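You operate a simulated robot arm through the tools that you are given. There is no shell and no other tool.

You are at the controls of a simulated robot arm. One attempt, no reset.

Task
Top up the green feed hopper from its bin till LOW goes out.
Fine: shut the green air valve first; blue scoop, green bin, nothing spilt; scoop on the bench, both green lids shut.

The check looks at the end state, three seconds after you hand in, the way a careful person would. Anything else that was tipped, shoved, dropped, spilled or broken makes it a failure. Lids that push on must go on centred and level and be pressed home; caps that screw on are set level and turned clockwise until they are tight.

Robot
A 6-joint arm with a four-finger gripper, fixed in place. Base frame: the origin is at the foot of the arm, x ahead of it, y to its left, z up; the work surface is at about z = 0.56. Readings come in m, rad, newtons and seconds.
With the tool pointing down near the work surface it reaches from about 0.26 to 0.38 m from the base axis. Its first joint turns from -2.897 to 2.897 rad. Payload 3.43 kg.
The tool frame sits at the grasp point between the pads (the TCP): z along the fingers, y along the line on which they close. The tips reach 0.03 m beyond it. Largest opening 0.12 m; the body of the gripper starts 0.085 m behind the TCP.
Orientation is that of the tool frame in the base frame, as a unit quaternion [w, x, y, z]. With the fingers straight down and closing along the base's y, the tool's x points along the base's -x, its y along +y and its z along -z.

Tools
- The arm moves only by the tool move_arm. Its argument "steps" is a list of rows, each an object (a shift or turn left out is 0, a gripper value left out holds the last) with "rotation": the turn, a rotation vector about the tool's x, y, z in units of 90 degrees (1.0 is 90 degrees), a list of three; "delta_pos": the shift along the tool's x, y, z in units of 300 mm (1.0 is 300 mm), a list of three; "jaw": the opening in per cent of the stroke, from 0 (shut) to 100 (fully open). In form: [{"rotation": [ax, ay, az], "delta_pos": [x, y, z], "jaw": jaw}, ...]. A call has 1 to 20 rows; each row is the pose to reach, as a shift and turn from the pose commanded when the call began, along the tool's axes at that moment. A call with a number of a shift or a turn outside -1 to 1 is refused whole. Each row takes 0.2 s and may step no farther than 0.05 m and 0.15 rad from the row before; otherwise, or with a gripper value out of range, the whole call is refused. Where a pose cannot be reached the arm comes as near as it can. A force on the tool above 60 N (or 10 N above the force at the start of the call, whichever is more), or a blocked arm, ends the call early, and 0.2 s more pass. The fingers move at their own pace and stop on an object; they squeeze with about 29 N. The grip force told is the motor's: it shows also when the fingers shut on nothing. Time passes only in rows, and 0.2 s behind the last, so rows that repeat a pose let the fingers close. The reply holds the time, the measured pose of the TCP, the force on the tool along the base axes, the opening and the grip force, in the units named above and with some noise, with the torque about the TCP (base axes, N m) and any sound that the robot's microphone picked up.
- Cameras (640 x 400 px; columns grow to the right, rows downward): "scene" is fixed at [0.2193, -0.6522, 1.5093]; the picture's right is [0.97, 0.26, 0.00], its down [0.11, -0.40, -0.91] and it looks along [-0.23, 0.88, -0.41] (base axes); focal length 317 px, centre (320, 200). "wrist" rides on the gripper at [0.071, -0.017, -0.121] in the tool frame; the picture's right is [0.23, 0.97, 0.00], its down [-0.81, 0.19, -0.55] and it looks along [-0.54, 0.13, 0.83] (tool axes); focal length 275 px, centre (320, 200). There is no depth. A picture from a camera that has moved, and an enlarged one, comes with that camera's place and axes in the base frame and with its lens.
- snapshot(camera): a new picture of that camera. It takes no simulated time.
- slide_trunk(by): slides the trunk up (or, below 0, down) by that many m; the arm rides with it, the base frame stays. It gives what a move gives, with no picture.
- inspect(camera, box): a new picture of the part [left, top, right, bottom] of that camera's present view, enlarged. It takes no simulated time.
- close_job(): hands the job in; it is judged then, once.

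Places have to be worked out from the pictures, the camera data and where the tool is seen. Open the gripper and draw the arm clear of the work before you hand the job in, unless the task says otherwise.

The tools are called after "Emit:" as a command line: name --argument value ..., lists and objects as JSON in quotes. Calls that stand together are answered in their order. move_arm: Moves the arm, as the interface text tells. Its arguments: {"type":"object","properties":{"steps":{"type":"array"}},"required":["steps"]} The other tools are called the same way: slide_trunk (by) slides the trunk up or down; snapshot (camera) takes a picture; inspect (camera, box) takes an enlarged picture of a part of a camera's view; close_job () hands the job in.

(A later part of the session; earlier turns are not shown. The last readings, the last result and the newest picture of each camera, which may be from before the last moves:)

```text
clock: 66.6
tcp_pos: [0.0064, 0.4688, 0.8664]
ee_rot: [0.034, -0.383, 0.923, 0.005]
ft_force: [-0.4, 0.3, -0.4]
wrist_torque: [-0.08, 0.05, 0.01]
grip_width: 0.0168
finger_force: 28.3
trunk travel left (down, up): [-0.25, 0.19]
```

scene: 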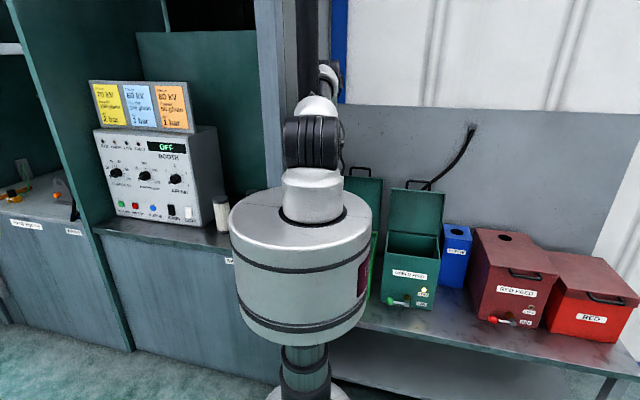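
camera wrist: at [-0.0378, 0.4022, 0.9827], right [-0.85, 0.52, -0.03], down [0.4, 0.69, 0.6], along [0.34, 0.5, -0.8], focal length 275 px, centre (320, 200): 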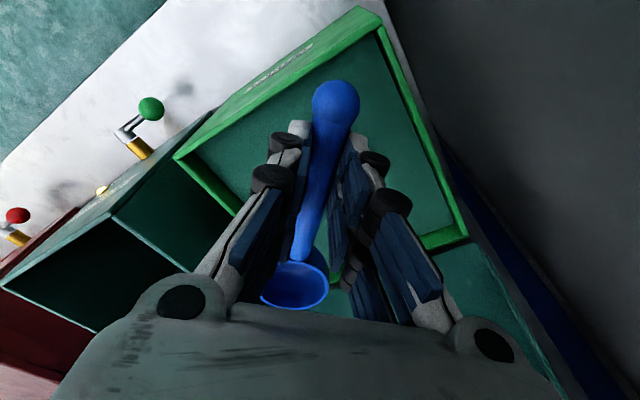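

The commanded pose is the one actually reached. With the scoop still empty, I'll lift, tip the tool sideways toward -x, move outward, and straighten, so the wrist swings back to its normal branch.

Emit:
move_arm --steps '[{"delta_pos": [-0.004, -0.001, -0.06], "rotation": [-0.065, 0.065, 0.003]}, {"delta_pos": [-0.008, -0.002, -0.12], "rotation": [-0.13, 0.13, 0.006]}, {"delta_pos": [-0.011, -0.003, -0.167], "rotation": [-0.196, 0.196, 0.01]}, {"delta_pos": [-0.08, 0.07, -0.165], "rotation": [-0.196, 0.196, 0.01]}, {"delta_pos": [-0.152, 0.138, -0.16], "rotation": [-0.196, 0.196, 0.01]}, {"delta_pos": [-0.152, 0.138, -0.16], "rotation": [-0.196, 0.196, 0.01]}]'

Emit:
snapshot --camera "scene"

```text
clock: 68.0
tcp_pos: [0.0062, 0.5288, 0.9176]
ee_rot: [-0.166, -0.372, 0.909, 0.088]
ft_force: [0.7, -0.3, 0.0]
wrist_torque: [0.02, 0.03, 0.0]
grip_width: 0.0167
finger_force: 29.3
out of reach, approached as far as the arm can: row 1, 2, 3
trunk travel left (down, up): [-0.25, 0.19]
```

```text
taken
```

scene: 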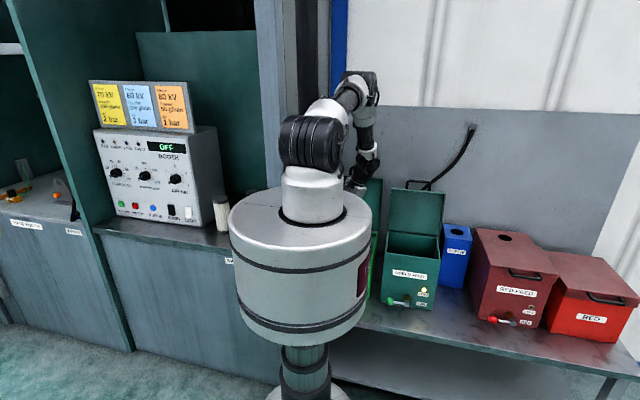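

Reaching y=0.529 confirms the wrist is back on its normal branch. Straightening the tool now.

Emit:
move_arm --steps '[{"delta_pos": [0, 0, 0], "rotation": [0.062, -0.051, -0.002]}, {"delta_pos": [0, 0, 0], "rotation": [0.124, -0.102, -0.004]}, {"delta_pos": [0, 0, 0], "rotation": [0.1855, -0.1533, -0.0054]}, {"delta_pos": [0, 0, 0], "rotation": [0.1855, -0.1533, -0.0054]}]'

Emit:
snapshot --camera "wrist"

```text
clock: 69.0
tcp_pos: [0.0055, 0.5298, 0.9154]
ee_rot: [0.0, -0.384, 0.924, 0.0]
ft_force: [0.2, 0.5, -0.7]
wrist_torque: [-0.04, 0.04, -0.02]
grip_width: 0.0168
finger_force: 29.1
trunk travel left (down, up): [-0.25, 0.19]
```

```text
taken
camera wrist: at [-0.0317, 0.4672, 1.0372], right [-0.85, 0.52, 0.0], down [0.44, 0.71, 0.55], along [0.29, 0.47, -0.83], focal length 275 px, centre (320, 200)
```

wrist: 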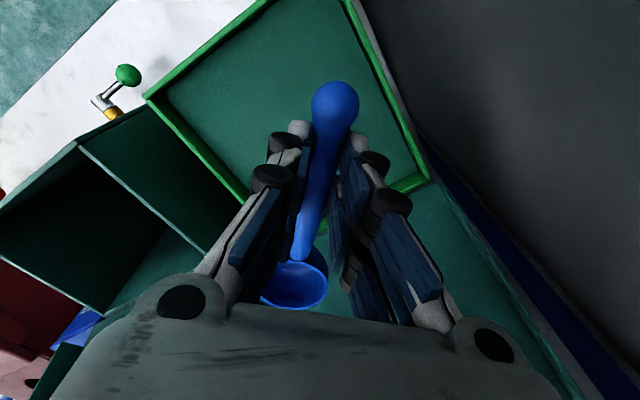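

Upright at 45° yaw. I'll pitch the bowl 30° down and hover it just above the powder before dipping.

Emit:
move_arm --steps '[{"delta_pos": [0.035, -0.017, 0.046], "rotation": [0, 0.083, 0]}, {"delta_pos": [0.07, -0.035, 0.092], "rotation": [0, 0.167, 0]}, {"delta_pos": [0.105, -0.052, 0.138], "rotation": [0, 0.25, 0]}, {"delta_pos": [0.139, -0.069, 0.185], "rotation": [0, 0.333, 0]}, {"delta_pos": [0.139, -0.069, 0.185], "rotation": [0, 0.333, 0]}]'

Emit:
snapshot --camera "wrist"

Emit:
inspect --camera "scene" --box '[300, 60, 460, 320]'

```text
clock: 70.2
tcp_pos: [-0.0081, 0.4851, 0.8601]
ee_rot: [-0.241, -0.369, 0.892, -0.1]
ft_force: [0.3, 0.8, -0.6]
wrist_torque: [-0.02, 0.02, 0.01]
grip_width: 0.0168
finger_force: 29.0
trunk travel left (down, up): [-0.25, 0.19]
```

```text
taken
camera wrist: at [0.0036, 0.4724, 1.0012], right [-0.83, 0.55, 0.11], down [0.56, 0.83, 0.07], along [-0.06, 0.12, -0.99], focal length 275 px, centre (320, 200)
```

wrist: 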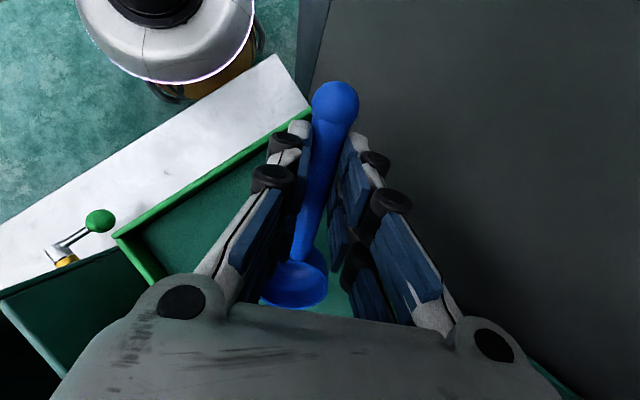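

```text
1.54 times, centred on (380, 190) of scene
camera zoom: at [0.2193, -0.6522, 1.5093], right [0.97, 0.26, 0.0], down [0.11, -0.4, -0.91], along [-0.23, 0.88, -0.41], focal length 488 px, centre (228, 215)
```

zoom: 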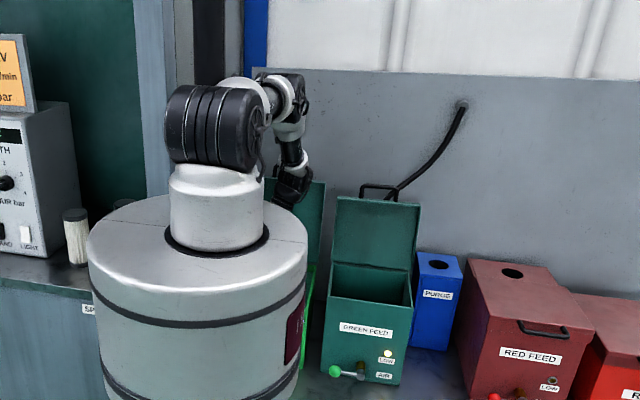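

The bowl is poised over the powder as planned. I'll dip, sweep forward about 3 cm, level the bowl at the surface and lift it out slowly.

Emit:
move_arm --steps '[{"delta_pos": [-0.034, 0, 0.058]}, {"delta_pos": [-0.067, 0, 0.115]}, {"delta_pos": [-0.098, 0, 0.168]}, {"delta_pos": [-0.128, 0, 0.222]}, {"delta_pos": [-0.16, 0, 0.21]}, {"delta_pos": [-0.191, 0, 0.198]}, {"delta_pos": [-0.202, 0, 0.212], "rotation": [0, -0.067, 0]}, {"delta_pos": [-0.207, 0, 0.224], "rotation": [0, -0.133, 0]}, {"delta_pos": [-0.196, 0, 0.223], "rotation": [0, -0.2, 0]}, {"delta_pos": [-0.181, 0, 0.206], "rotation": [0, -0.235, 0]}, {"delta_pos": [-0.166, 0, 0.19], "rotation": [0, -0.267, 0]}, {"delta_pos": [-0.138, 0, 0.141], "rotation": [0, -0.27, 0]}, {"delta_pos": [-0.109, 0, 0.091], "rotation": [0, -0.272, 0]}, {"delta_pos": [-0.076, 0, 0.033], "rotation": [0, -0.272, 0]}, {"delta_pos": [-0.042, 0, -0.025], "rotation": [0, -0.272, 0]}, {"delta_pos": [-0.009, 0, -0.083], "rotation": [0, -0.272, 0]}, {"delta_pos": [0.024, 0, -0.14], "rotation": [0, -0.272, 0]}, {"delta_pos": [0.024, 0, -0.14], "rotation": [0, -0.272, 0]}]'

Emit:
snapshot --camera "wrist"

```text
clock: 74.0
tcp_pos: [0.0007, 0.4941, 0.9003]
ee_rot: [-0.044, -0.382, 0.923, -0.019]
ft_force: [0.1, 0.4, 0.2]
wrist_torque: [0.0, 0.01, 0.0]
grip_width: 0.0168
finger_force: 28.9
trunk travel left (down, up): [-0.25, 0.19]
```

```text
taken
camera wrist: at [-0.0285, 0.4406, 1.0279], right [-0.85, 0.53, 0.02], down [0.47, 0.74, 0.47], along [0.23, 0.41, -0.88], focal length 275 px, centre (320, 200)
```

wrist: 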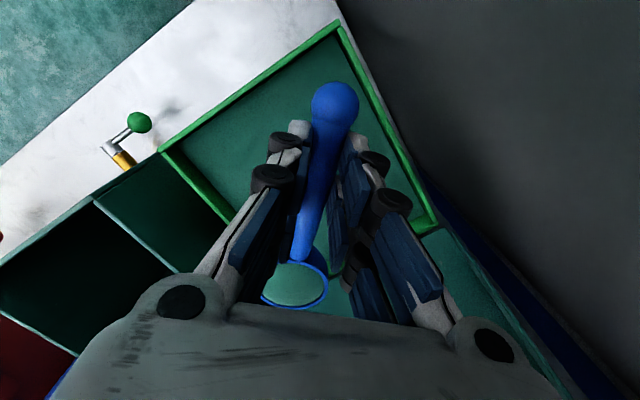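

The bowl now shows green powder. Zooming to see how full it is and whether anything clings outside.

Emit:
inspect --camera "wrist" --box '[240, 230, 360, 320]'

Emit:
inspect --camera "wrist" --box '[150, 10, 450, 240]'

```text
4.44 times, centred on (300, 275) of wrist
camera zoom: at [-0.0285, 0.4406, 1.0279], right [-0.85, 0.53, 0.02], down [0.47, 0.74, 0.47], along [0.23, 0.41, -0.88], focal length 1224 px, centre (409, -133)
```

zoom: 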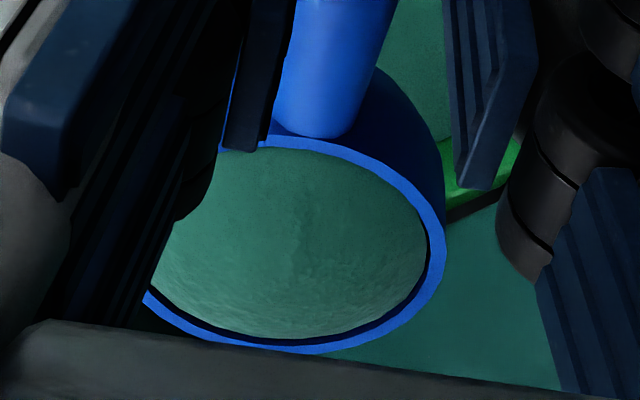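

```text
1.74 times, centred on (300, 125) of wrist
camera zoom: at [-0.0285, 0.4406, 1.0279], right [-0.85, 0.53, 0.02], down [0.47, 0.74, 0.47], along [0.23, 0.41, -0.88], focal length 479 px, centre (355, 330)
```

zoom: 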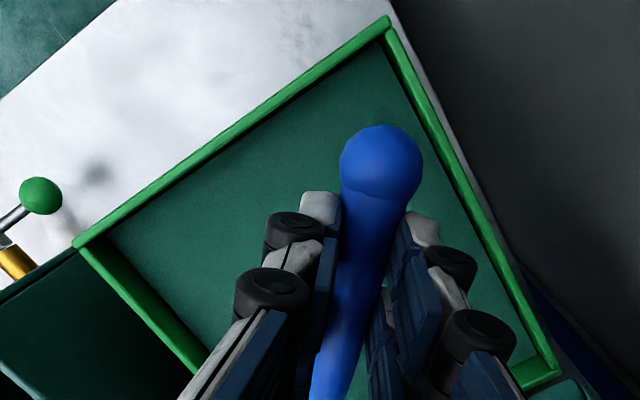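

The bowl is nearly brim-full and level, with nothing hanging off. I'll carry it level over to the hopper.

Emit:
move_arm --steps '[{"delta_pos": [-0.03, -0.04, -0.002]}, {"delta_pos": [-0.08, -0.109, -0.004]}, {"delta_pos": [-0.135, -0.184, -0.007]}, {"delta_pos": [-0.19, -0.259, -0.01]}, {"delta_pos": [-0.245, -0.334, -0.014]}, {"delta_pos": [-0.3, -0.409, -0.017]}, {"delta_pos": [-0.355, -0.484, -0.02]}, {"delta_pos": [-0.405, -0.552, -0.023]}, {"delta_pos": [-0.44, -0.6, -0.025]}, {"delta_pos": [-0.455, -0.62, -0.026]}, {"delta_pos": [-0.455, -0.62, -0.026]}]'

Emit:
snapshot --camera "wrist"

Emit:
inspect --camera "scene" --box '[360, 140, 480, 310]'

```text
clock: 76.4
tcp_pos: [0.229, 0.4595, 0.8951]
ee_rot: [-0.044, -0.384, 0.922, -0.02]
ft_force: [0.2, -0.2, -1.1]
wrist_torque: [-0.08, 0.05, -0.01]
grip_width: 0.0168
finger_force: 29.0
trunk travel left (down, up): [-0.25, 0.19]
```

```text
taken
camera wrist: at [0.2002, 0.4069, 1.0224], right [-0.85, 0.52, 0.02], down [0.47, 0.74, 0.47], along [0.23, 0.41, -0.88], focal length 275 px, centre (320, 200)
```

wrist: 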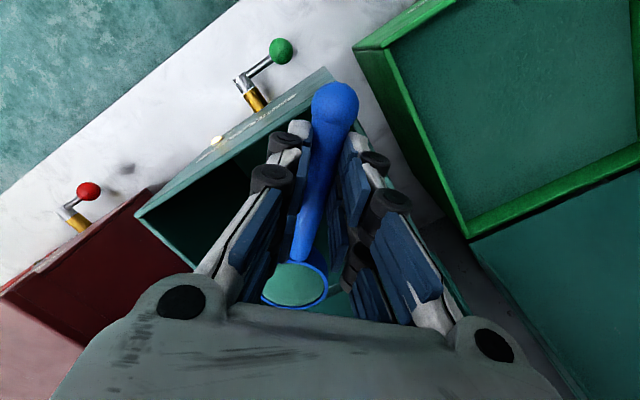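

```text
2.35 times, centred on (420, 225) of scene
camera zoom: at [0.2193, -0.6522, 1.5093], right [0.97, 0.26, 0.0], down [0.11, -0.4, -0.91], along [-0.23, 0.88, -0.41], focal length 746 px, centre (85, 141)
```

zoom: 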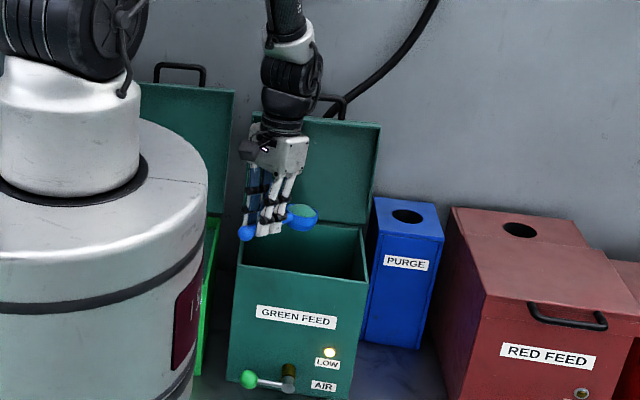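

The bowl is well inside the hopper opening. I'll roll it over, spilling toward the hopper's middle.

Emit:
move_arm --steps '[{"rotation": [-0.06, 0, 0]}, {"rotation": [-0.14, 0, 0]}, {"rotation": [-0.22, 0, 0]}, {"rotation": [-0.3, 0, 0]}, {"rotation": [-0.38, 0, 0]}, {"rotation": [-0.46, 0, 0]}, {"rotation": [-0.54, 0, 0]}, {"rotation": [-0.62, 0, 0]}, {"rotation": [-0.7, 0, 0]}, {"rotation": [-0.78, 0, 0]}, {"rotation": [-0.86, 0, 0]}, {"rotation": [-0.94, 0, 0]}, {"rotation": [-1.0, 0, 0]}, {"rotation": [-1.0, 0, 0]}]'

Emit:
snapshot --camera "wrist"

Emit:
inspect --camera "scene" --box '[360, 140, 480, 310]'

```text
clock: 79.4
tcp_pos: [0.2301, 0.4602, 0.8945]
ee_rot: [-0.302, -0.239, 0.666, 0.639]
ft_force: [0.5, 0.1, -0.8]
wrist_torque: [-0.09, 0.04, -0.02]
grip_width: 0.017
finger_force: 28.6
trunk travel left (down, up): [-0.25, 0.19]
```

```text
taken
camera wrist: at [0.2643, 0.3233, 0.8864], right [-0.1, -0.1, 0.99], down [0.97, 0.19, 0.11], along [-0.2, 0.98, 0.08], focal length 275 px, centre (320, 200)
```

wrist: 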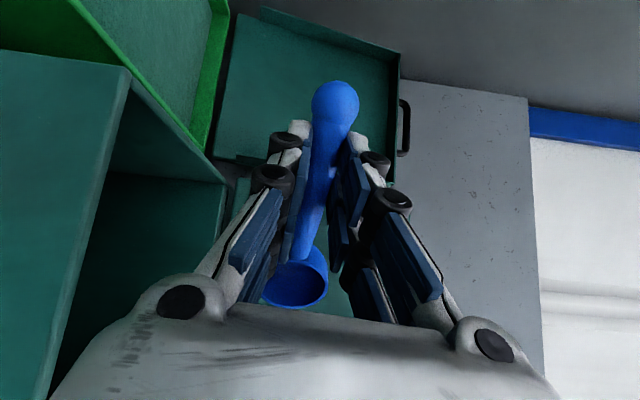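

```text
2.35 times, centred on (420, 225) of scene
camera zoom: at [0.2193, -0.6522, 1.5093], right [0.97, 0.26, 0.0], down [0.11, -0.4, -0.91], along [-0.23, 0.88, -0.41], focal length 746 px, centre (85, 141)
```

zoom: 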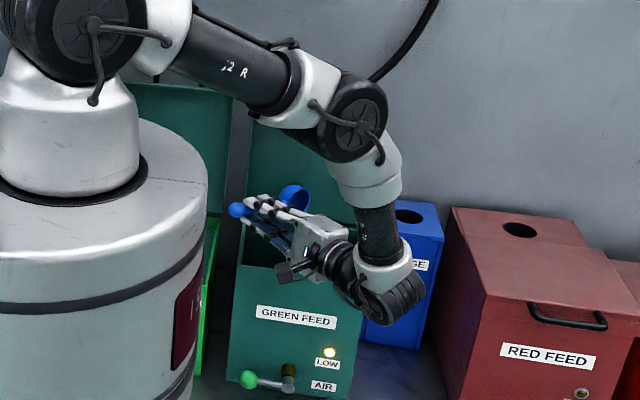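

The bowl looks empty after the roll and LOW is still lit. I'll check the bowl's inside and the lamp.

Emit:
inspect --camera "wrist" --box '[240, 230, 360, 320]'

Emit:
inspect --camera "scene" --box '[385, 260, 445, 310]'

```text
4.44 times, centred on (300, 275) of wrist
camera zoom: at [0.2643, 0.3233, 0.8864], right [-0.1, -0.1, 0.99], down [0.97, 0.19, 0.11], along [-0.2, 0.98, 0.08], focal length 1224 px, centre (409, -133)
```

zoom: 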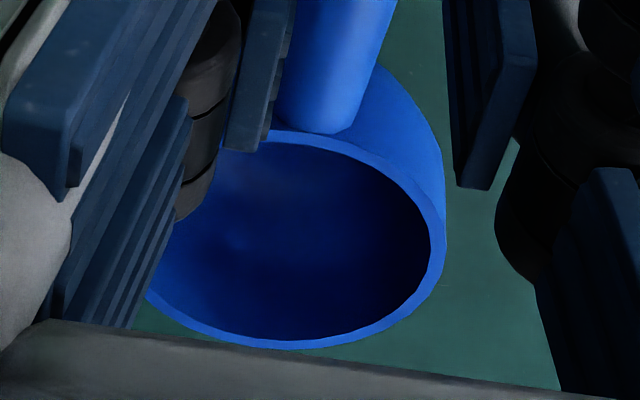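

```text
8.00 times, centred on (415, 285) of scene
camera zoom: at [0.2193, -0.6522, 1.5093], right [0.97, 0.26, 0.0], down [0.11, -0.4, -0.91], along [-0.23, 0.88, -0.41], focal length 2538 px, centre (-440, -480)
```

zoom: 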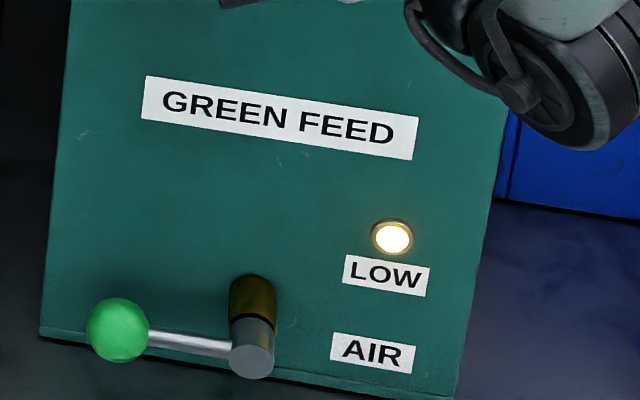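

It's empty. I'll roll the scoop upright again at the same spot (which keeps the wrist branch) and go back for another scoop.

Emit:
move_arm --steps '[{"rotation": [0.08, 0, 0]}, {"rotation": [0.17, 0, 0]}, {"rotation": [0.26, 0, 0]}, {"rotation": [0.35, 0, 0]}, {"rotation": [0.44, 0, 0]}, {"rotation": [0.53, 0, 0]}, {"rotation": [0.62, 0, 0]}, {"rotation": [0.71, 0, 0]}, {"rotation": [0.8, 0, 0]}, {"rotation": [0.89, 0, 0]}, {"rotation": [0.96, 0, 0]}, {"rotation": [1.0, 0, 0]}, {"rotation": [1.0, 0, 0]}]'

Emit:
snapshot --camera "wrist"

```text
clock: 82.2
tcp_pos: [0.2315, 0.4597, 0.8968]
ee_rot: [-0.043, -0.383, 0.923, -0.019]
ft_force: [-0.2, 0.7, -0.2]
wrist_torque: [-0.02, 0.04, 0.0]
grip_width: 0.0169
finger_force: 29.0
trunk travel left (down, up): [-0.25, 0.19]
```

```text
taken
camera wrist: at [0.2008, 0.4062, 1.0227], right [-0.85, 0.52, 0.02], down [0.47, 0.75, 0.47], along [0.23, 0.41, -0.88], focal length 275 px, centre (320, 200)
```

wrist: 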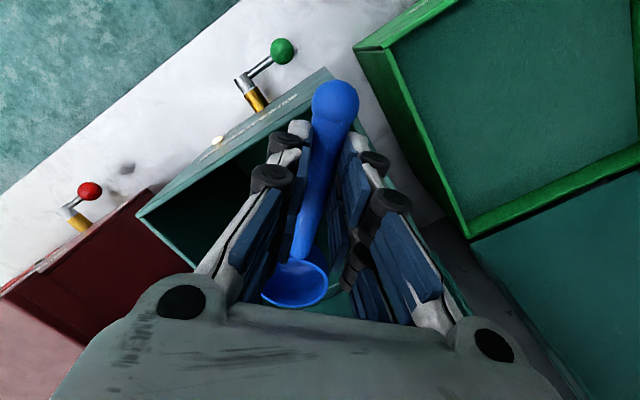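

Upright and on the right branch. Going back over the bin to a hover slightly offset from the first spot.

Emit:
move_arm --steps '[{"delta_pos": [0.07, 0.09, -0.01]}, {"delta_pos": [0.16, 0.2, -0.01]}, {"delta_pos": [0.25, 0.31, 0.0]}, {"delta_pos": [0.33, 0.41, 0.01]}, {"delta_pos": [0.4, 0.49, 0.03], "rotation": [0, 0.07, 0]}, {"delta_pos": [0.44, 0.54, 0.07], "rotation": [0, 0.14, 0]}, {"delta_pos": [0.47, 0.56, 0.12], "rotation": [0, 0.21, 0]}, {"delta_pos": [0.484, 0.57, 0.163], "rotation": [0, 0.272, 0]}, {"delta_pos": [0.484, 0.57, 0.163], "rotation": [0, 0.272, 0]}]'

Emit:
snapshot --camera "wrist"

```text
clock: 84.2
tcp_pos: [0.0026, 0.4771, 0.8592]
ee_rot: [-0.24, -0.37, 0.892, -0.1]
ft_force: [-0.2, -0.3, -0.2]
wrist_torque: [-0.04, 0.04, -0.01]
grip_width: 0.0171
finger_force: 28.9
trunk travel left (down, up): [-0.25, 0.19]
```

```text
taken
camera wrist: at [0.014, 0.4638, 1.0001], right [-0.83, 0.55, 0.11], down [0.56, 0.83, 0.07], along [-0.06, 0.12, -0.99], focal length 275 px, centre (320, 200)
```

wrist: 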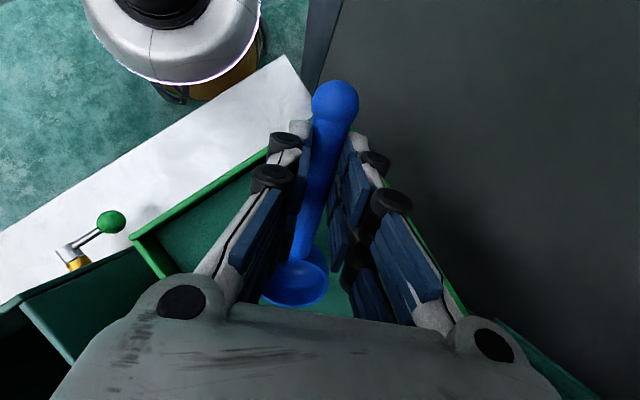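

Same hover as before; repeating the dip, sweep, level and lift.

Emit:
move_arm --steps '[{"delta_pos": [-0.034, 0, 0.058]}, {"delta_pos": [-0.067, 0, 0.115]}, {"delta_pos": [-0.098, 0, 0.168]}, {"delta_pos": [-0.13, 0, 0.225]}, {"delta_pos": [-0.162, 0, 0.214]}, {"delta_pos": [-0.193, 0, 0.202]}, {"delta_pos": [-0.204, 0, 0.216], "rotation": [0, -0.067, 0]}, {"delta_pos": [-0.208, 0, 0.227], "rotation": [0, -0.133, 0]}, {"delta_pos": [-0.197, 0, 0.225], "rotation": [0, -0.2, 0]}, {"delta_pos": [-0.181, 0, 0.206], "rotation": [0, -0.235, 0]}, {"delta_pos": [-0.166, 0, 0.19], "rotation": [0, -0.267, 0]}, {"delta_pos": [-0.138, 0, 0.141], "rotation": [0, -0.27, 0]}, {"delta_pos": [-0.109, 0, 0.091], "rotation": [0, -0.272, 0]}, {"delta_pos": [-0.076, 0, 0.033], "rotation": [0, -0.272, 0]}, {"delta_pos": [-0.042, 0, -0.025], "rotation": [0, -0.272, 0]}, {"delta_pos": [-0.009, 0, -0.083], "rotation": [0, -0.272, 0]}, {"delta_pos": [0.024, 0, -0.14], "rotation": [0, -0.272, 0]}, {"delta_pos": [0.024, 0, -0.14], "rotation": [0, -0.272, 0]}]'

Emit:
snapshot --camera "wrist"

Emit:
inspect --camera "wrist" --box '[240, 230, 360, 320]'

```text
clock: 88.0
tcp_pos: [0.0155, 0.4866, 0.8997]
ee_rot: [-0.045, -0.383, 0.923, -0.019]
ft_force: [0.3, 0.2, -1.0]
wrist_torque: [-0.01, 0.05, 0.04]
grip_width: 0.0167
finger_force: 29.7
trunk travel left (down, up): [-0.25, 0.19]
```

```text
taken
camera wrist: at [-0.0156, 0.4327, 1.0274], right [-0.85, 0.53, 0.02], down [0.47, 0.74, 0.47], along [0.23, 0.41, -0.88], focal length 275 px, centre (320, 200)
```

wrist: 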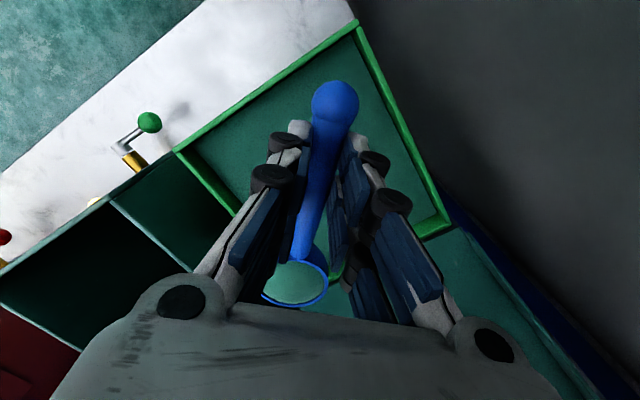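

```text
4.44 times, centred on (300, 275) of wrist
camera zoom: at [-0.0156, 0.4327, 1.0274], right [-0.85, 0.53, 0.02], down [0.47, 0.74, 0.47], along [0.23, 0.41, -0.88], focal length 1224 px, centre (409, -133)
```

zoom: 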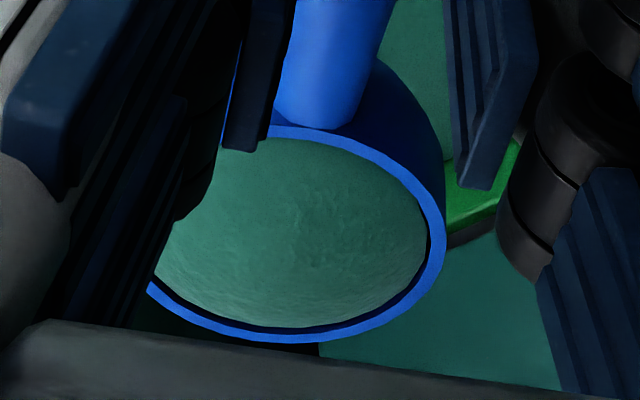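

A full bowl again. I'll carry it level to the hopper and roll it over there.

Emit:
move_arm --steps '[{"delta_pos": [-0.035, -0.045, -0.002]}, {"delta_pos": [-0.1, -0.13, -0.005]}, {"delta_pos": [-0.17, -0.22, -0.009]}, {"delta_pos": [-0.24, -0.31, -0.013]}, {"delta_pos": [-0.31, -0.4, -0.017]}, {"delta_pos": [-0.37, -0.48, -0.021]}, {"delta_pos": [-0.42, -0.545, -0.024]}, {"delta_pos": [-0.443, -0.573, -0.025]}, {"delta_pos": [-0.443, -0.573, -0.025], "rotation": [-0.06, 0, 0]}, {"delta_pos": [-0.443, -0.573, -0.025], "rotation": [-0.15, 0, 0]}, {"delta_pos": [-0.443, -0.573, -0.025], "rotation": [-0.24, 0, 0]}, {"delta_pos": [-0.443, -0.573, -0.025], "rotation": [-0.33, 0, 0]}, {"delta_pos": [-0.443, -0.573, -0.025], "rotation": [-0.42, 0, 0]}, {"delta_pos": [-0.443, -0.573, -0.025], "rotation": [-0.51, 0, 0]}, {"delta_pos": [-0.443, -0.573, -0.025], "rotation": [-0.6, 0, 0]}, {"delta_pos": [-0.443, -0.573, -0.025], "rotation": [-0.69, 0, 0]}, {"delta_pos": [-0.443, -0.573, -0.025], "rotation": [-0.78, 0, 0]}, {"delta_pos": [-0.443, -0.573, -0.025], "rotation": [-0.87, 0, 0]}, {"delta_pos": [-0.443, -0.573, -0.025], "rotation": [-0.95, 0, 0]}, {"delta_pos": [-0.443, -0.573, -0.025], "rotation": [-1.0, 0, 0]}]'

Emit:
snapshot --camera "wrist"

Emit:
inspect --camera "scene" --box '[370, 200, 470, 320]'

```text
clock: 92.2
tcp_pos: [0.2298, 0.4594, 0.8955]
ee_rot: [-0.302, -0.239, 0.665, 0.641]
ft_force: [0.1, 0.3, -1.1]
wrist_torque: [-0.02, 0.04, -0.03]
grip_width: 0.0169
finger_force: 29.1
trunk travel left (down, up): [-0.25, 0.19]
```

```text
taken
camera wrist: at [0.2641, 0.322, 0.8863], right [-0.1, -0.1, 0.99], down [0.97, 0.19, 0.11], along [-0.2, 0.98, 0.08], focal length 275 px, centre (320, 200)
```

wrist: 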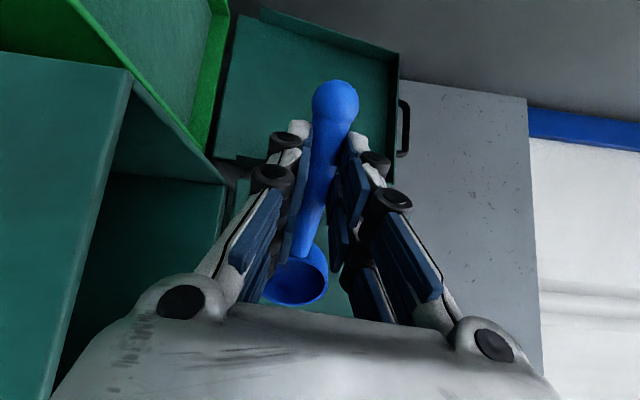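

```text
3.33 times, centred on (420, 260) of scene
camera zoom: at [0.2193, -0.6522, 1.5093], right [0.97, 0.26, 0.0], down [0.11, -0.4, -0.91], along [-0.23, 0.88, -0.41], focal length 1058 px, centre (-13, 0)
```

zoom: 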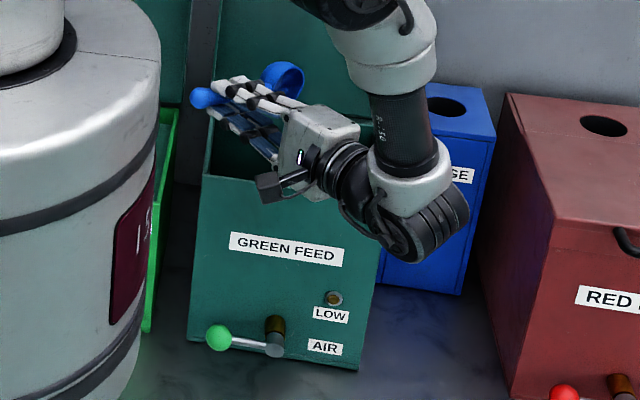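

LOW has gone out. I'll check the lamp close up and that the bowl is empty before leaving the hopper.

Emit:
inspect --camera "scene" --box '[385, 260, 445, 310]'

Emit:
inspect --camera "wrist" --box '[240, 230, 360, 320]'

Emit:
move_arm --steps '[{"rotation": [0.08, 0, 0]}, {"rotation": [0.17, 0, 0]}, {"rotation": [0.26, 0, 0]}, {"rotation": [0.35, 0, 0]}, {"rotation": [0.44, 0, 0]}, {"rotation": [0.53, 0, 0]}, {"rotation": [0.62, 0, 0]}, {"rotation": [0.71, 0, 0]}, {"rotation": [0.8, 0, 0]}, {"rotation": [0.89, 0, 0]}, {"rotation": [0.96, 0, 0]}, {"rotation": [1.0, 0, 0]}, {"rotation": [1.0, 0, 0]}]'

Emit:
snapshot --camera "wrist"

Emit:
inspect --camera "scene" --box '[360, 140, 480, 310]'

```text
8.00 times, centred on (415, 285) of scene
camera zoom: at [0.2193, -0.6522, 1.5093], right [0.97, 0.26, 0.0], down [0.11, -0.4, -0.91], along [-0.23, 0.88, -0.41], focal length 2538 px, centre (-440, -480)
```

zoom: 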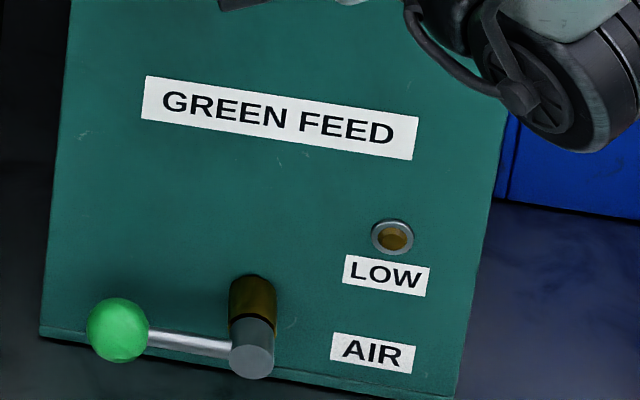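

```text
4.44 times, centred on (300, 275) of wrist
camera zoom: at [0.2641, 0.322, 0.8863], right [-0.1, -0.1, 0.99], down [0.97, 0.19, 0.11], along [-0.2, 0.98, 0.08], focal length 1224 px, centre (409, -133)
```

zoom: 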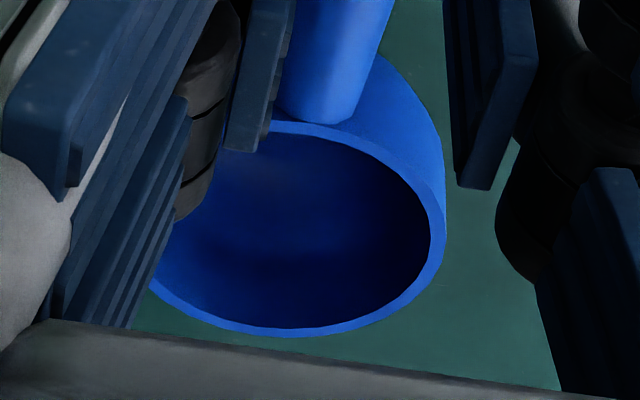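

```text
clock: 95.0
tcp_pos: [0.2306, 0.4584, 0.8951]
ee_rot: [-0.044, -0.383, 0.922, -0.019]
ft_force: [-0.9, 0.3, -0.7]
wrist_torque: [-0.03, 0.0, -0.02]
grip_width: 0.0169
finger_force: 29.4
trunk travel left (down, up): [-0.25, 0.19]
```

```text
taken
camera wrist: at [0.1998, 0.4051, 1.0228], right [-0.85, 0.52, 0.02], down [0.47, 0.75, 0.47], along [0.23, 0.41, -0.88], focal length 275 px, centre (320, 200)
```

wrist: 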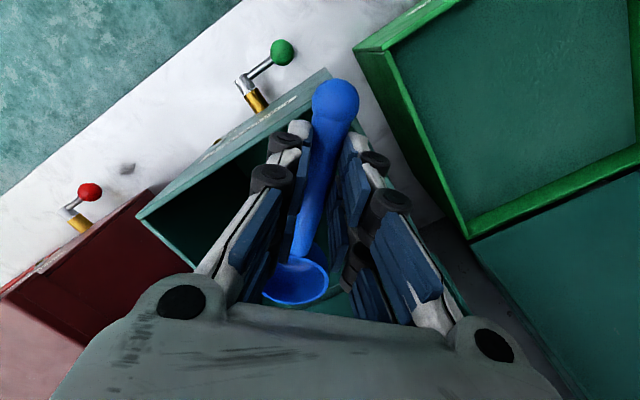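

```text
2.35 times, centred on (420, 225) of scene
camera zoom: at [0.2193, -0.6522, 1.5093], right [0.97, 0.26, 0.0], down [0.11, -0.4, -0.91], along [-0.23, 0.88, -0.41], focal length 746 px, centre (85, 141)
```

zoom: 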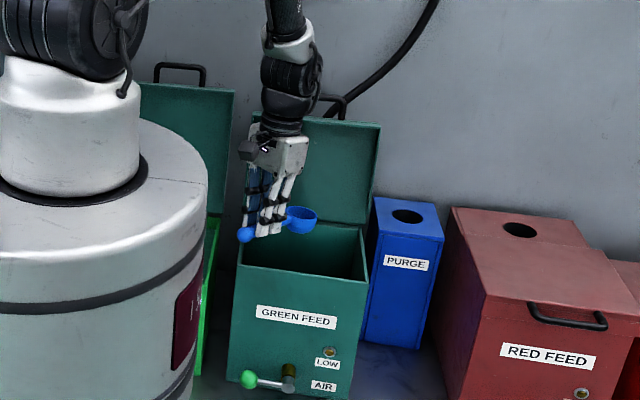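

LOW stays out and the scoop is empty and upright. I'll lift it and carry it back to its place on the bench, turning it to its original direction.

Emit:
move_arm --steps '[{"delta_pos": [0.011, 0.0, -0.116]}, {"delta_pos": [-0.03, -0.12, -0.12], "rotation": [-0.004, -0.01, 0.078]}, {"delta_pos": [-0.08, -0.25, -0.125], "rotation": [-0.008, -0.02, 0.157]}, {"delta_pos": [-0.13, -0.38, -0.13], "rotation": [-0.012, -0.029, 0.235]}, {"delta_pos": [-0.175, -0.5, -0.133], "rotation": [-0.016, -0.039, 0.314]}, {"delta_pos": [-0.215, -0.62, -0.137], "rotation": [-0.02, -0.048, 0.392]}, {"delta_pos": [-0.252, -0.723, -0.14], "rotation": [-0.0235, -0.0579, 0.4707]}, {"delta_pos": [-0.252, -0.723, -0.14], "rotation": [-0.0235, -0.0579, 0.4707]}]'

Emit:
slide_trunk --by -0.2

Emit:
snapshot --camera "wrist"

Emit:
inspect --camera "scene" --box '[380, 220, 540, 350]'

```text
clock: 96.8
tcp_pos: [0.4391, 0.3635, 0.9307]
ee_rot: [0.001, -0.022, 1.0, 0.0]
ft_force: [0.4, -1.1, -0.6]
wrist_torque: [-0.02, 0.03, -0.04]
grip_width: 0.0169
finger_force: 29.1
trunk travel left (down, up): [-0.25, 0.19]
```

```text
clock: 98.9
tcp_pos: [0.4375, 0.3626, 0.7324]
ee_rot: [0.001, -0.023, 1.0, 0.0]
ft_force: [-0.1, -0.4, -1.0]
wrist_torque: [0.01, 0.03, -0.02]
grip_width: 0.0171
finger_force: 29.0
trunk travel left (down, up): [-0.05, 0.39]
```

```text
taken
camera wrist: at [0.3682, 0.3425, 0.853], right [-0.28, 0.96, 0.0], down [0.8, 0.23, 0.55], along [0.53, 0.15, -0.83], focal length 275 px, centre (320, 200)
```

wrist: 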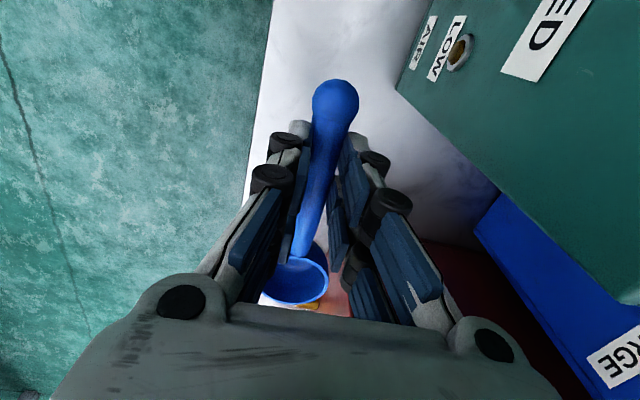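

```text
3.08 times, centred on (460, 285) of scene
camera zoom: at [0.2193, -0.6522, 1.5093], right [0.97, 0.26, 0.0], down [0.11, -0.4, -0.91], along [-0.23, 0.88, -0.41], focal length 976 px, centre (-111, -62)
```

zoom: 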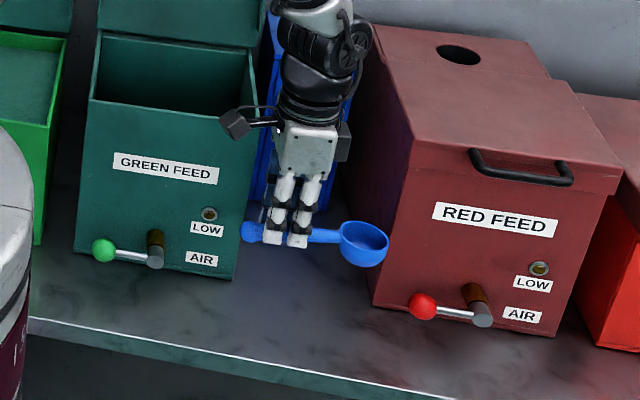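

The scoop hangs as it was picked up, above its original spot. I'll lower it to the bench.

Emit:
move_arm --steps '[{"delta_pos": [0, 0, 0.13]}, {"delta_pos": [0, 0, 0.26]}, {"delta_pos": [0, 0, 0.35]}, {"delta_pos": [0, 0, 0.4]}, {"delta_pos": [0, 0, 0.425]}, {"delta_pos": [0, 0, 0.438]}, {"delta_pos": [0, 0, 0.438]}]'

Emit:
snapshot --camera "wrist"

```text
clock: 100.5
tcp_pos: [0.4383, 0.3629, 0.6018]
ee_rot: [0.002, -0.023, 1.0, 0.001]
ft_force: [0.4, -1.9, 20.5]
wrist_torque: [-0.05, 0.1, -0.12]
grip_width: 0.017
finger_force: 29.2
trunk travel left (down, up): [-0.05, 0.39]
```

```text
taken
camera wrist: at [0.368, 0.3427, 0.7228], right [-0.28, 0.96, 0.0], down [0.8, 0.23, 0.56], along [0.53, 0.16, -0.83], focal length 275 px, centre (320, 200)
```

wrist: 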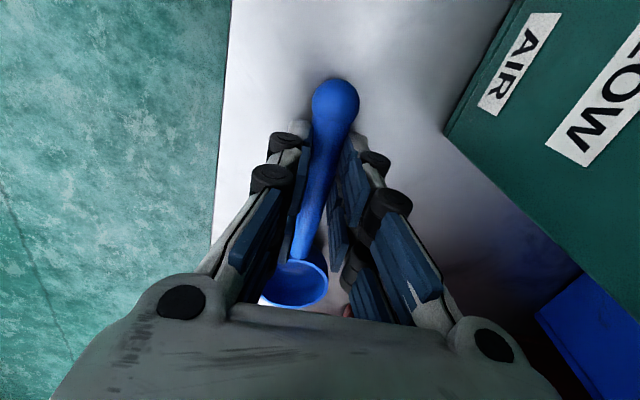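

It's resting on the bench with a 20 N push. I'll ease up a touch, open the fingers, and rise straight up.

Emit:
move_arm --steps '[{"delta_pos": [0, 0, -0.004]}, {"delta_pos": [0, 0, -0.006], "jaw": 20}, {"delta_pos": [0, 0, -0.006], "jaw": 42}, {"delta_pos": [0, 0, -0.006], "jaw": 42}, {"delta_pos": [0, 0, -0.05], "jaw": 42}, {"delta_pos": [0, 0, -0.15], "jaw": 42}, {"delta_pos": [0, 0, -0.3], "jaw": 42}, {"delta_pos": [0, 0, -0.45], "jaw": 42}, {"delta_pos": [0, 0, -0.45], "jaw": 42}]'

Emit:
snapshot --camera "wrist"

Emit:
inspect --camera "scene" --box '[380, 220, 540, 350]'

```text
clock: 102.5
tcp_pos: [0.4369, 0.3642, 0.7358]
ee_rot: [0.001, -0.023, 1.0, 0.0]
ft_force: [-0.6, -0.2, 0.2]
wrist_torque: [-0.01, 0.01, 0.0]
grip_width: 0.0504
finger_force: 0.0
trunk travel left (down, up): [-0.05, 0.39]
```

```text
taken
camera wrist: at [0.3669, 0.3434, 0.8561], right [-0.28, 0.96, 0.0], down [0.8, 0.23, 0.55], along [0.53, 0.15, -0.83], focal length 275 px, centre (320, 200)
```

wrist: 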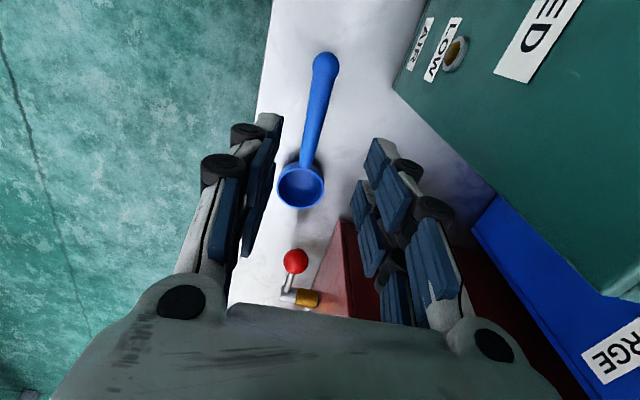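

```text
3.08 times, centred on (460, 285) of scene
camera zoom: at [0.2193, -0.6522, 1.5093], right [0.97, 0.26, 0.0], down [0.11, -0.4, -0.91], along [-0.23, 0.88, -0.41], focal length 976 px, centre (-111, -62)
```

zoom: 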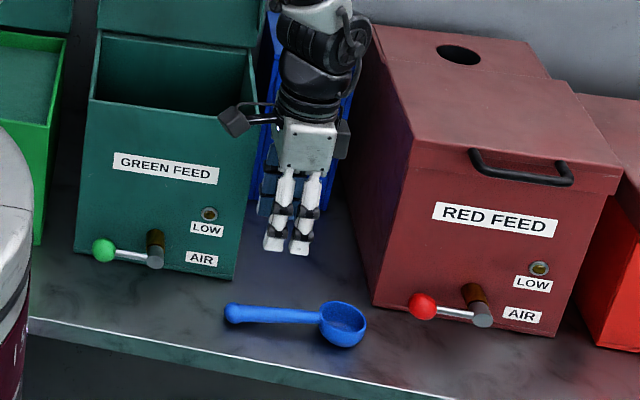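

The scoop is lying on the bench as before. Next is the hopper lid: I'll raise the trunk and return to the pose from which I released its handle.

Emit:
slide_trunk --by 0.2

Emit:
move_arm --steps '[{"delta_pos": [0.03, 0.0, -0.13]}, {"delta_pos": [0.1, 0.06, -0.25], "rotation": [0, 0, 0.01]}, {"delta_pos": [0.18, 0.14, -0.35], "rotation": [0, 0, 0.02]}, {"delta_pos": [0.27, 0.23, -0.43], "rotation": [0, 0, 0.029]}, {"delta_pos": [0.35, 0.32, -0.5], "rotation": [0, 0, 0.029]}, {"delta_pos": [0.429, 0.401, -0.523], "rotation": [0, 0, 0.029]}, {"delta_pos": [0.429, 0.401, -0.523], "rotation": [0, 0, 0.029]}]'

Emit:
snapshot --camera "wrist"

```text
clock: 104.7
tcp_pos: [0.4378, 0.3652, 0.9348]
ee_rot: [0.0, -0.023, 1.0, 0.0]
ft_force: [0.1, -0.7, 0.6]
wrist_torque: [0.03, 0.02, 0.01]
grip_width: 0.0505
finger_force: 0.0
trunk travel left (down, up): [-0.25, 0.19]
```

```text
clock: 106.3
tcp_pos: [0.3026, 0.4773, 1.0934]
ee_rot: [-0.002, 0.0, 1.0, 0.0]
ft_force: [0.3, 0.9, 0.8]
wrist_torque: [0.04, 0.01, 0.0]
grip_width: 0.0505
finger_force: 0.1
trunk travel left (down, up): [-0.25, 0.19]
```

```text
taken
camera wrist: at [0.2328, 0.4603, 1.2133], right [-0.23, 0.97, 0.0], down [0.81, 0.19, 0.55], along [0.54, 0.13, -0.83], focal length 275 px, centre (320, 200)
```

wrist: 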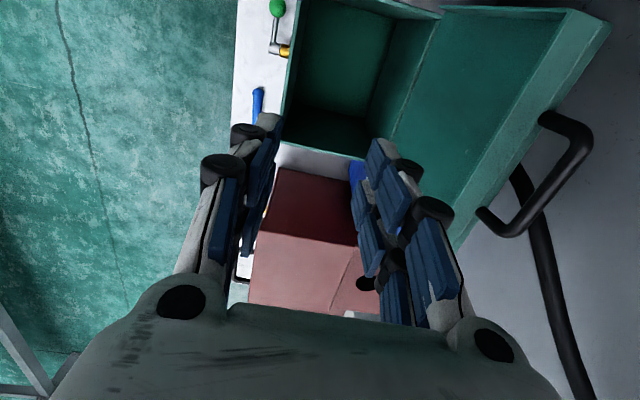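

The bar shows at about (0.302, 0.671, 1.027), as remembered. I'll tilt 30° and line up above it with a narrower jaw.

Emit:
move_arm --steps '[{"delta_pos": [0, 0.125, -0.01], "rotation": [-0.083, 0, 0], "jaw": 30}, {"delta_pos": [0, 0.25, -0.02], "rotation": [-0.166, 0, 0], "jaw": 30}, {"delta_pos": [0, 0.375, -0.03], "rotation": [-0.25, 0, 0], "jaw": 30}, {"delta_pos": [0, 0.5, -0.033], "rotation": [-0.331, 0, 0], "jaw": 30}, {"delta_pos": [0, 0.5, -0.033], "rotation": [-0.331, 0, 0], "jaw": 30}, {"delta_pos": [0, 0.5, -0.033], "rotation": [-0.331, 0, 0], "jaw": 30}]'

Emit:
snapshot --camera "wrist"

```text
clock: 107.7
tcp_pos: [0.3035, 0.6296, 1.1026]
ee_rot: [-0.001, -0.001, 0.966, 0.257]
ft_force: [-0.2, -0.2, -1.4]
wrist_torque: [0.0, -0.01, 0.01]
grip_width: 0.0357
finger_force: 0.1
trunk travel left (down, up): [-0.25, 0.19]
```

```text
taken
camera wrist: at [0.2328, 0.554, 1.2002], right [-0.23, 0.84, 0.48], down [0.81, -0.11, 0.57], along [0.54, 0.53, -0.66], focal length 275 px, centre (320, 200)
```

wrist: 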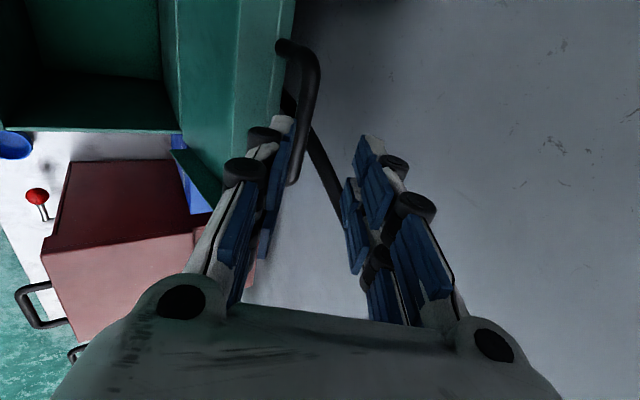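

Intersecting both views puts the bar at y≈0.663, z≈1.027, which is 82 mm ahead and 9 mm to the tool's -y side. I'll shift and advance.

Emit:
move_arm --steps '[{"delta_pos": [0, -0.032, 0.0]}, {"delta_pos": [0, -0.032, 0.1]}, {"delta_pos": [0, -0.032, 0.18]}, {"delta_pos": [0, -0.032, 0.25]}, {"delta_pos": [0, -0.032, 0.25]}]'

Emit:
snapshot --camera "wrist"

```text
clock: 108.9
tcp_pos: [0.3036, 0.6565, 1.0318]
ee_rot: [0.0, 0.001, 0.966, 0.258]
ft_force: [2.4, -1.5, 5.5]
wrist_torque: [-0.07, -0.03, 0.0]
grip_width: 0.0376
finger_force: 0.1
trunk travel left (down, up): [-0.25, 0.19]
```

```text
taken
camera wrist: at [0.2334, 0.5815, 1.129], right [-0.23, 0.84, 0.48], down [0.81, -0.11, 0.57], along [0.54, 0.53, -0.66], focal length 275 px, centre (320, 200)
```

wrist: 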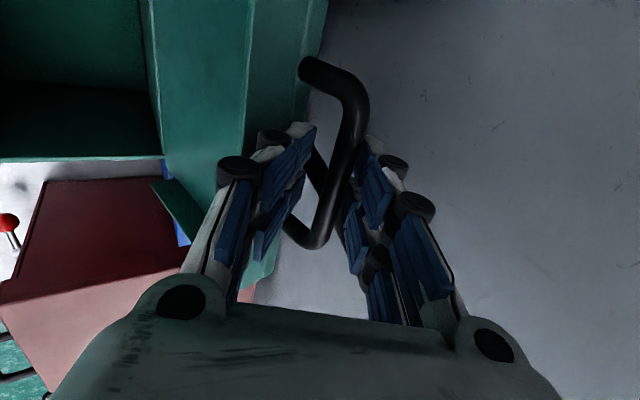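

The bar is between the fingers, nearer the right one. I'll shift 7 mm that way and close.

Emit:
move_arm --steps '[{"delta_pos": [0, 0.012, 0.0]}, {"delta_pos": [0, 0.024, 0.0]}, {"delta_pos": [0, 0.024, 0.0], "jaw": 2}, {"delta_pos": [0, 0.024, 0.0], "jaw": 2}, {"delta_pos": [0, 0.024, 0.0], "jaw": 2}, {"delta_pos": [0, 0.024, 0.0], "jaw": 2}]'

Emit:
snapshot --camera "wrist"

```text
clock: 110.3
tcp_pos: [0.3026, 0.6617, 1.0353]
ee_rot: [-0.002, 0.001, 0.967, 0.256]
ft_force: [-1.7, -0.8, -5.2]
wrist_torque: [0.0, 0.5, -1.13]
grip_width: 0.0105
finger_force: 44.2
trunk travel left (down, up): [-0.25, 0.19]
```

```text
taken
camera wrist: at [0.2318, 0.5878, 1.1316], right [-0.23, 0.85, 0.48], down [0.81, -0.11, 0.57], along [0.54, 0.52, -0.66], focal length 275 px, centre (320, 200)
```

wrist: 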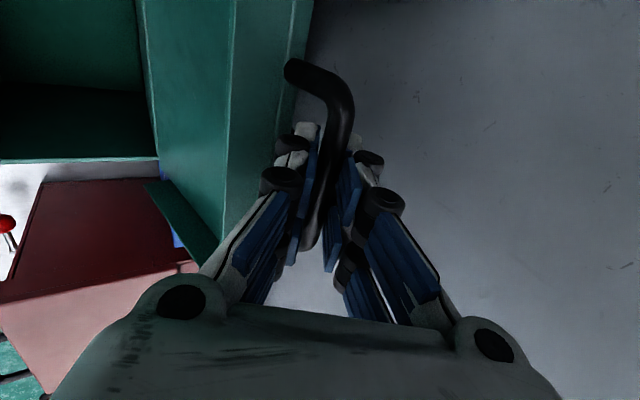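

The handle is gripped. I'll bring the lid forward along the reverse arc, first to about 40° open, untilting as I go.

Emit:
move_arm --steps '[{"delta_pos": [0, -0.04, -0.032], "rotation": [0.01, 0, 0]}, {"delta_pos": [0, -0.079, -0.063], "rotation": [0.02, 0, 0]}, {"delta_pos": [0, -0.133, -0.098], "rotation": [0.04, 0, 0]}, {"delta_pos": [0, -0.192, -0.127], "rotation": [0.06, 0, 0]}, {"delta_pos": [0, -0.252, -0.152], "rotation": [0.08, 0, 0]}, {"delta_pos": [0, -0.314, -0.171], "rotation": [0.1, 0, 0]}, {"delta_pos": [0, -0.377, -0.186], "rotation": [0.12, 0, 0]}, {"delta_pos": [0, -0.441, -0.193], "rotation": [0.16, 0, 0]}, {"delta_pos": [0, -0.505, -0.196], "rotation": [0.2, 0, 0]}, {"delta_pos": [0, -0.57, -0.192], "rotation": [0.235, 0, 0]}, {"delta_pos": [0, -0.634, -0.183], "rotation": [0.27, 0, 0]}, {"delta_pos": [0, -0.697, -0.168], "rotation": [0.3, 0, 0]}, {"delta_pos": [0, -0.758, -0.147], "rotation": [0.331, 0, 0]}]'

Emit:
inspect --camera "scene" --box '[350, 120, 490, 310]'

```text
clock: 113.1
tcp_pos: [0.3033, 0.4429, 0.9604]
ee_rot: [0.001, 0.0, 1.0, -0.001]
ft_force: [-2.4, 4.4, -4.0]
wrist_torque: [0.08, 0.23, 0.44]
grip_width: 0.0115
finger_force: 41.3
trunk travel left (down, up): [-0.25, 0.19]
```

```text
2.11 times, centred on (420, 215) of scene
camera zoom: at [0.2193, -0.6522, 1.5093], right [0.97, 0.26, 0.0], down [0.11, -0.4, -0.91], along [-0.23, 0.88, -0.41], focal length 668 px, centre (110, 168)
```

zoom: 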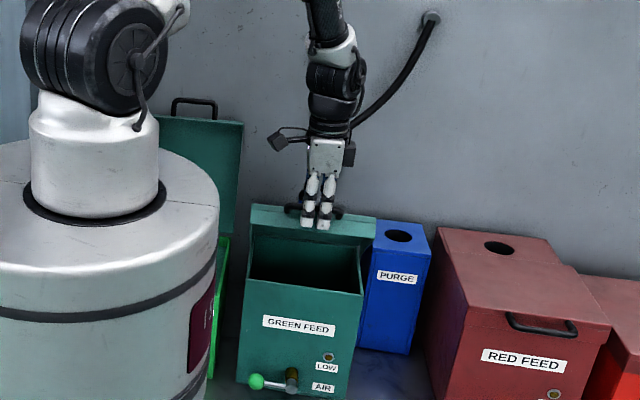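

The lid is swinging down smoothly. Continuing to closed, slowly at the end.

Emit:
move_arm --steps '[{"delta_pos": [0, -0.04, 0.05]}, {"delta_pos": [0, -0.078, 0.105]}, {"delta_pos": [0, -0.107, 0.164]}, {"delta_pos": [0, -0.133, 0.224]}, {"delta_pos": [0, -0.152, 0.288]}, {"delta_pos": [0, -0.167, 0.351]}, {"delta_pos": [0, -0.171, 0.384]}, {"delta_pos": [0, -0.175, 0.416]}, {"delta_pos": [0, -0.177, 0.449]}, {"delta_pos": [0, -0.178, 0.475]}, {"delta_pos": [0, -0.178, 0.485]}]'

Emit:
inspect --camera "scene" --box '[350, 120, 490, 310]'

Emit:
snapshot --camera "wrist"

```text
clock: 115.5
tcp_pos: [0.3027, 0.3881, 0.8153]
ee_rot: [-0.003, -0.001, 1.0, 0.0]
ft_force: [9.3, -15.7, -1.2]
wrist_torque: [0.08, 0.15, 0.5]
grip_width: 0.0109
finger_force: 41.4
trunk travel left (down, up): [-0.25, 0.19]
```

```text
2.11 times, centred on (420, 215) of scene
camera zoom: at [0.2193, -0.6522, 1.5093], right [0.97, 0.26, 0.0], down [0.11, -0.4, -0.91], along [-0.23, 0.88, -0.41], focal length 668 px, centre (110, 168)
```

zoom: 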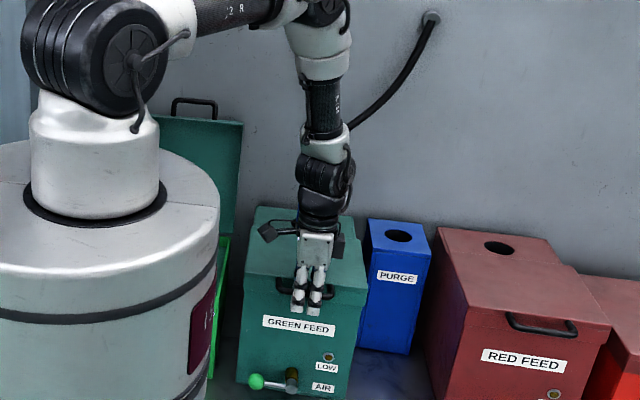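

```text
taken
camera wrist: at [0.2328, 0.3718, 0.9367], right [-0.23, 0.97, 0.0], down [0.81, 0.19, 0.55], along [0.54, 0.13, -0.83], focal length 275 px, centre (320, 200)
```

wrist: 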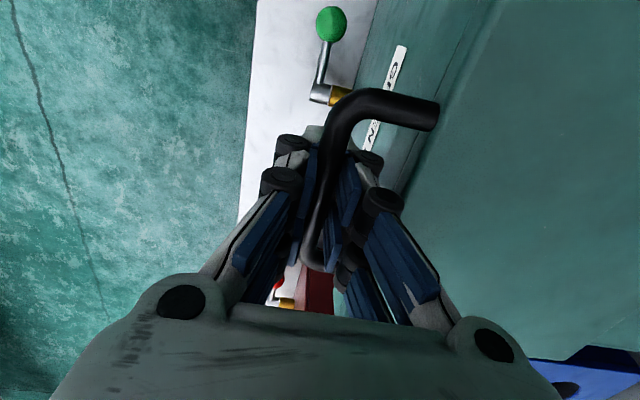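

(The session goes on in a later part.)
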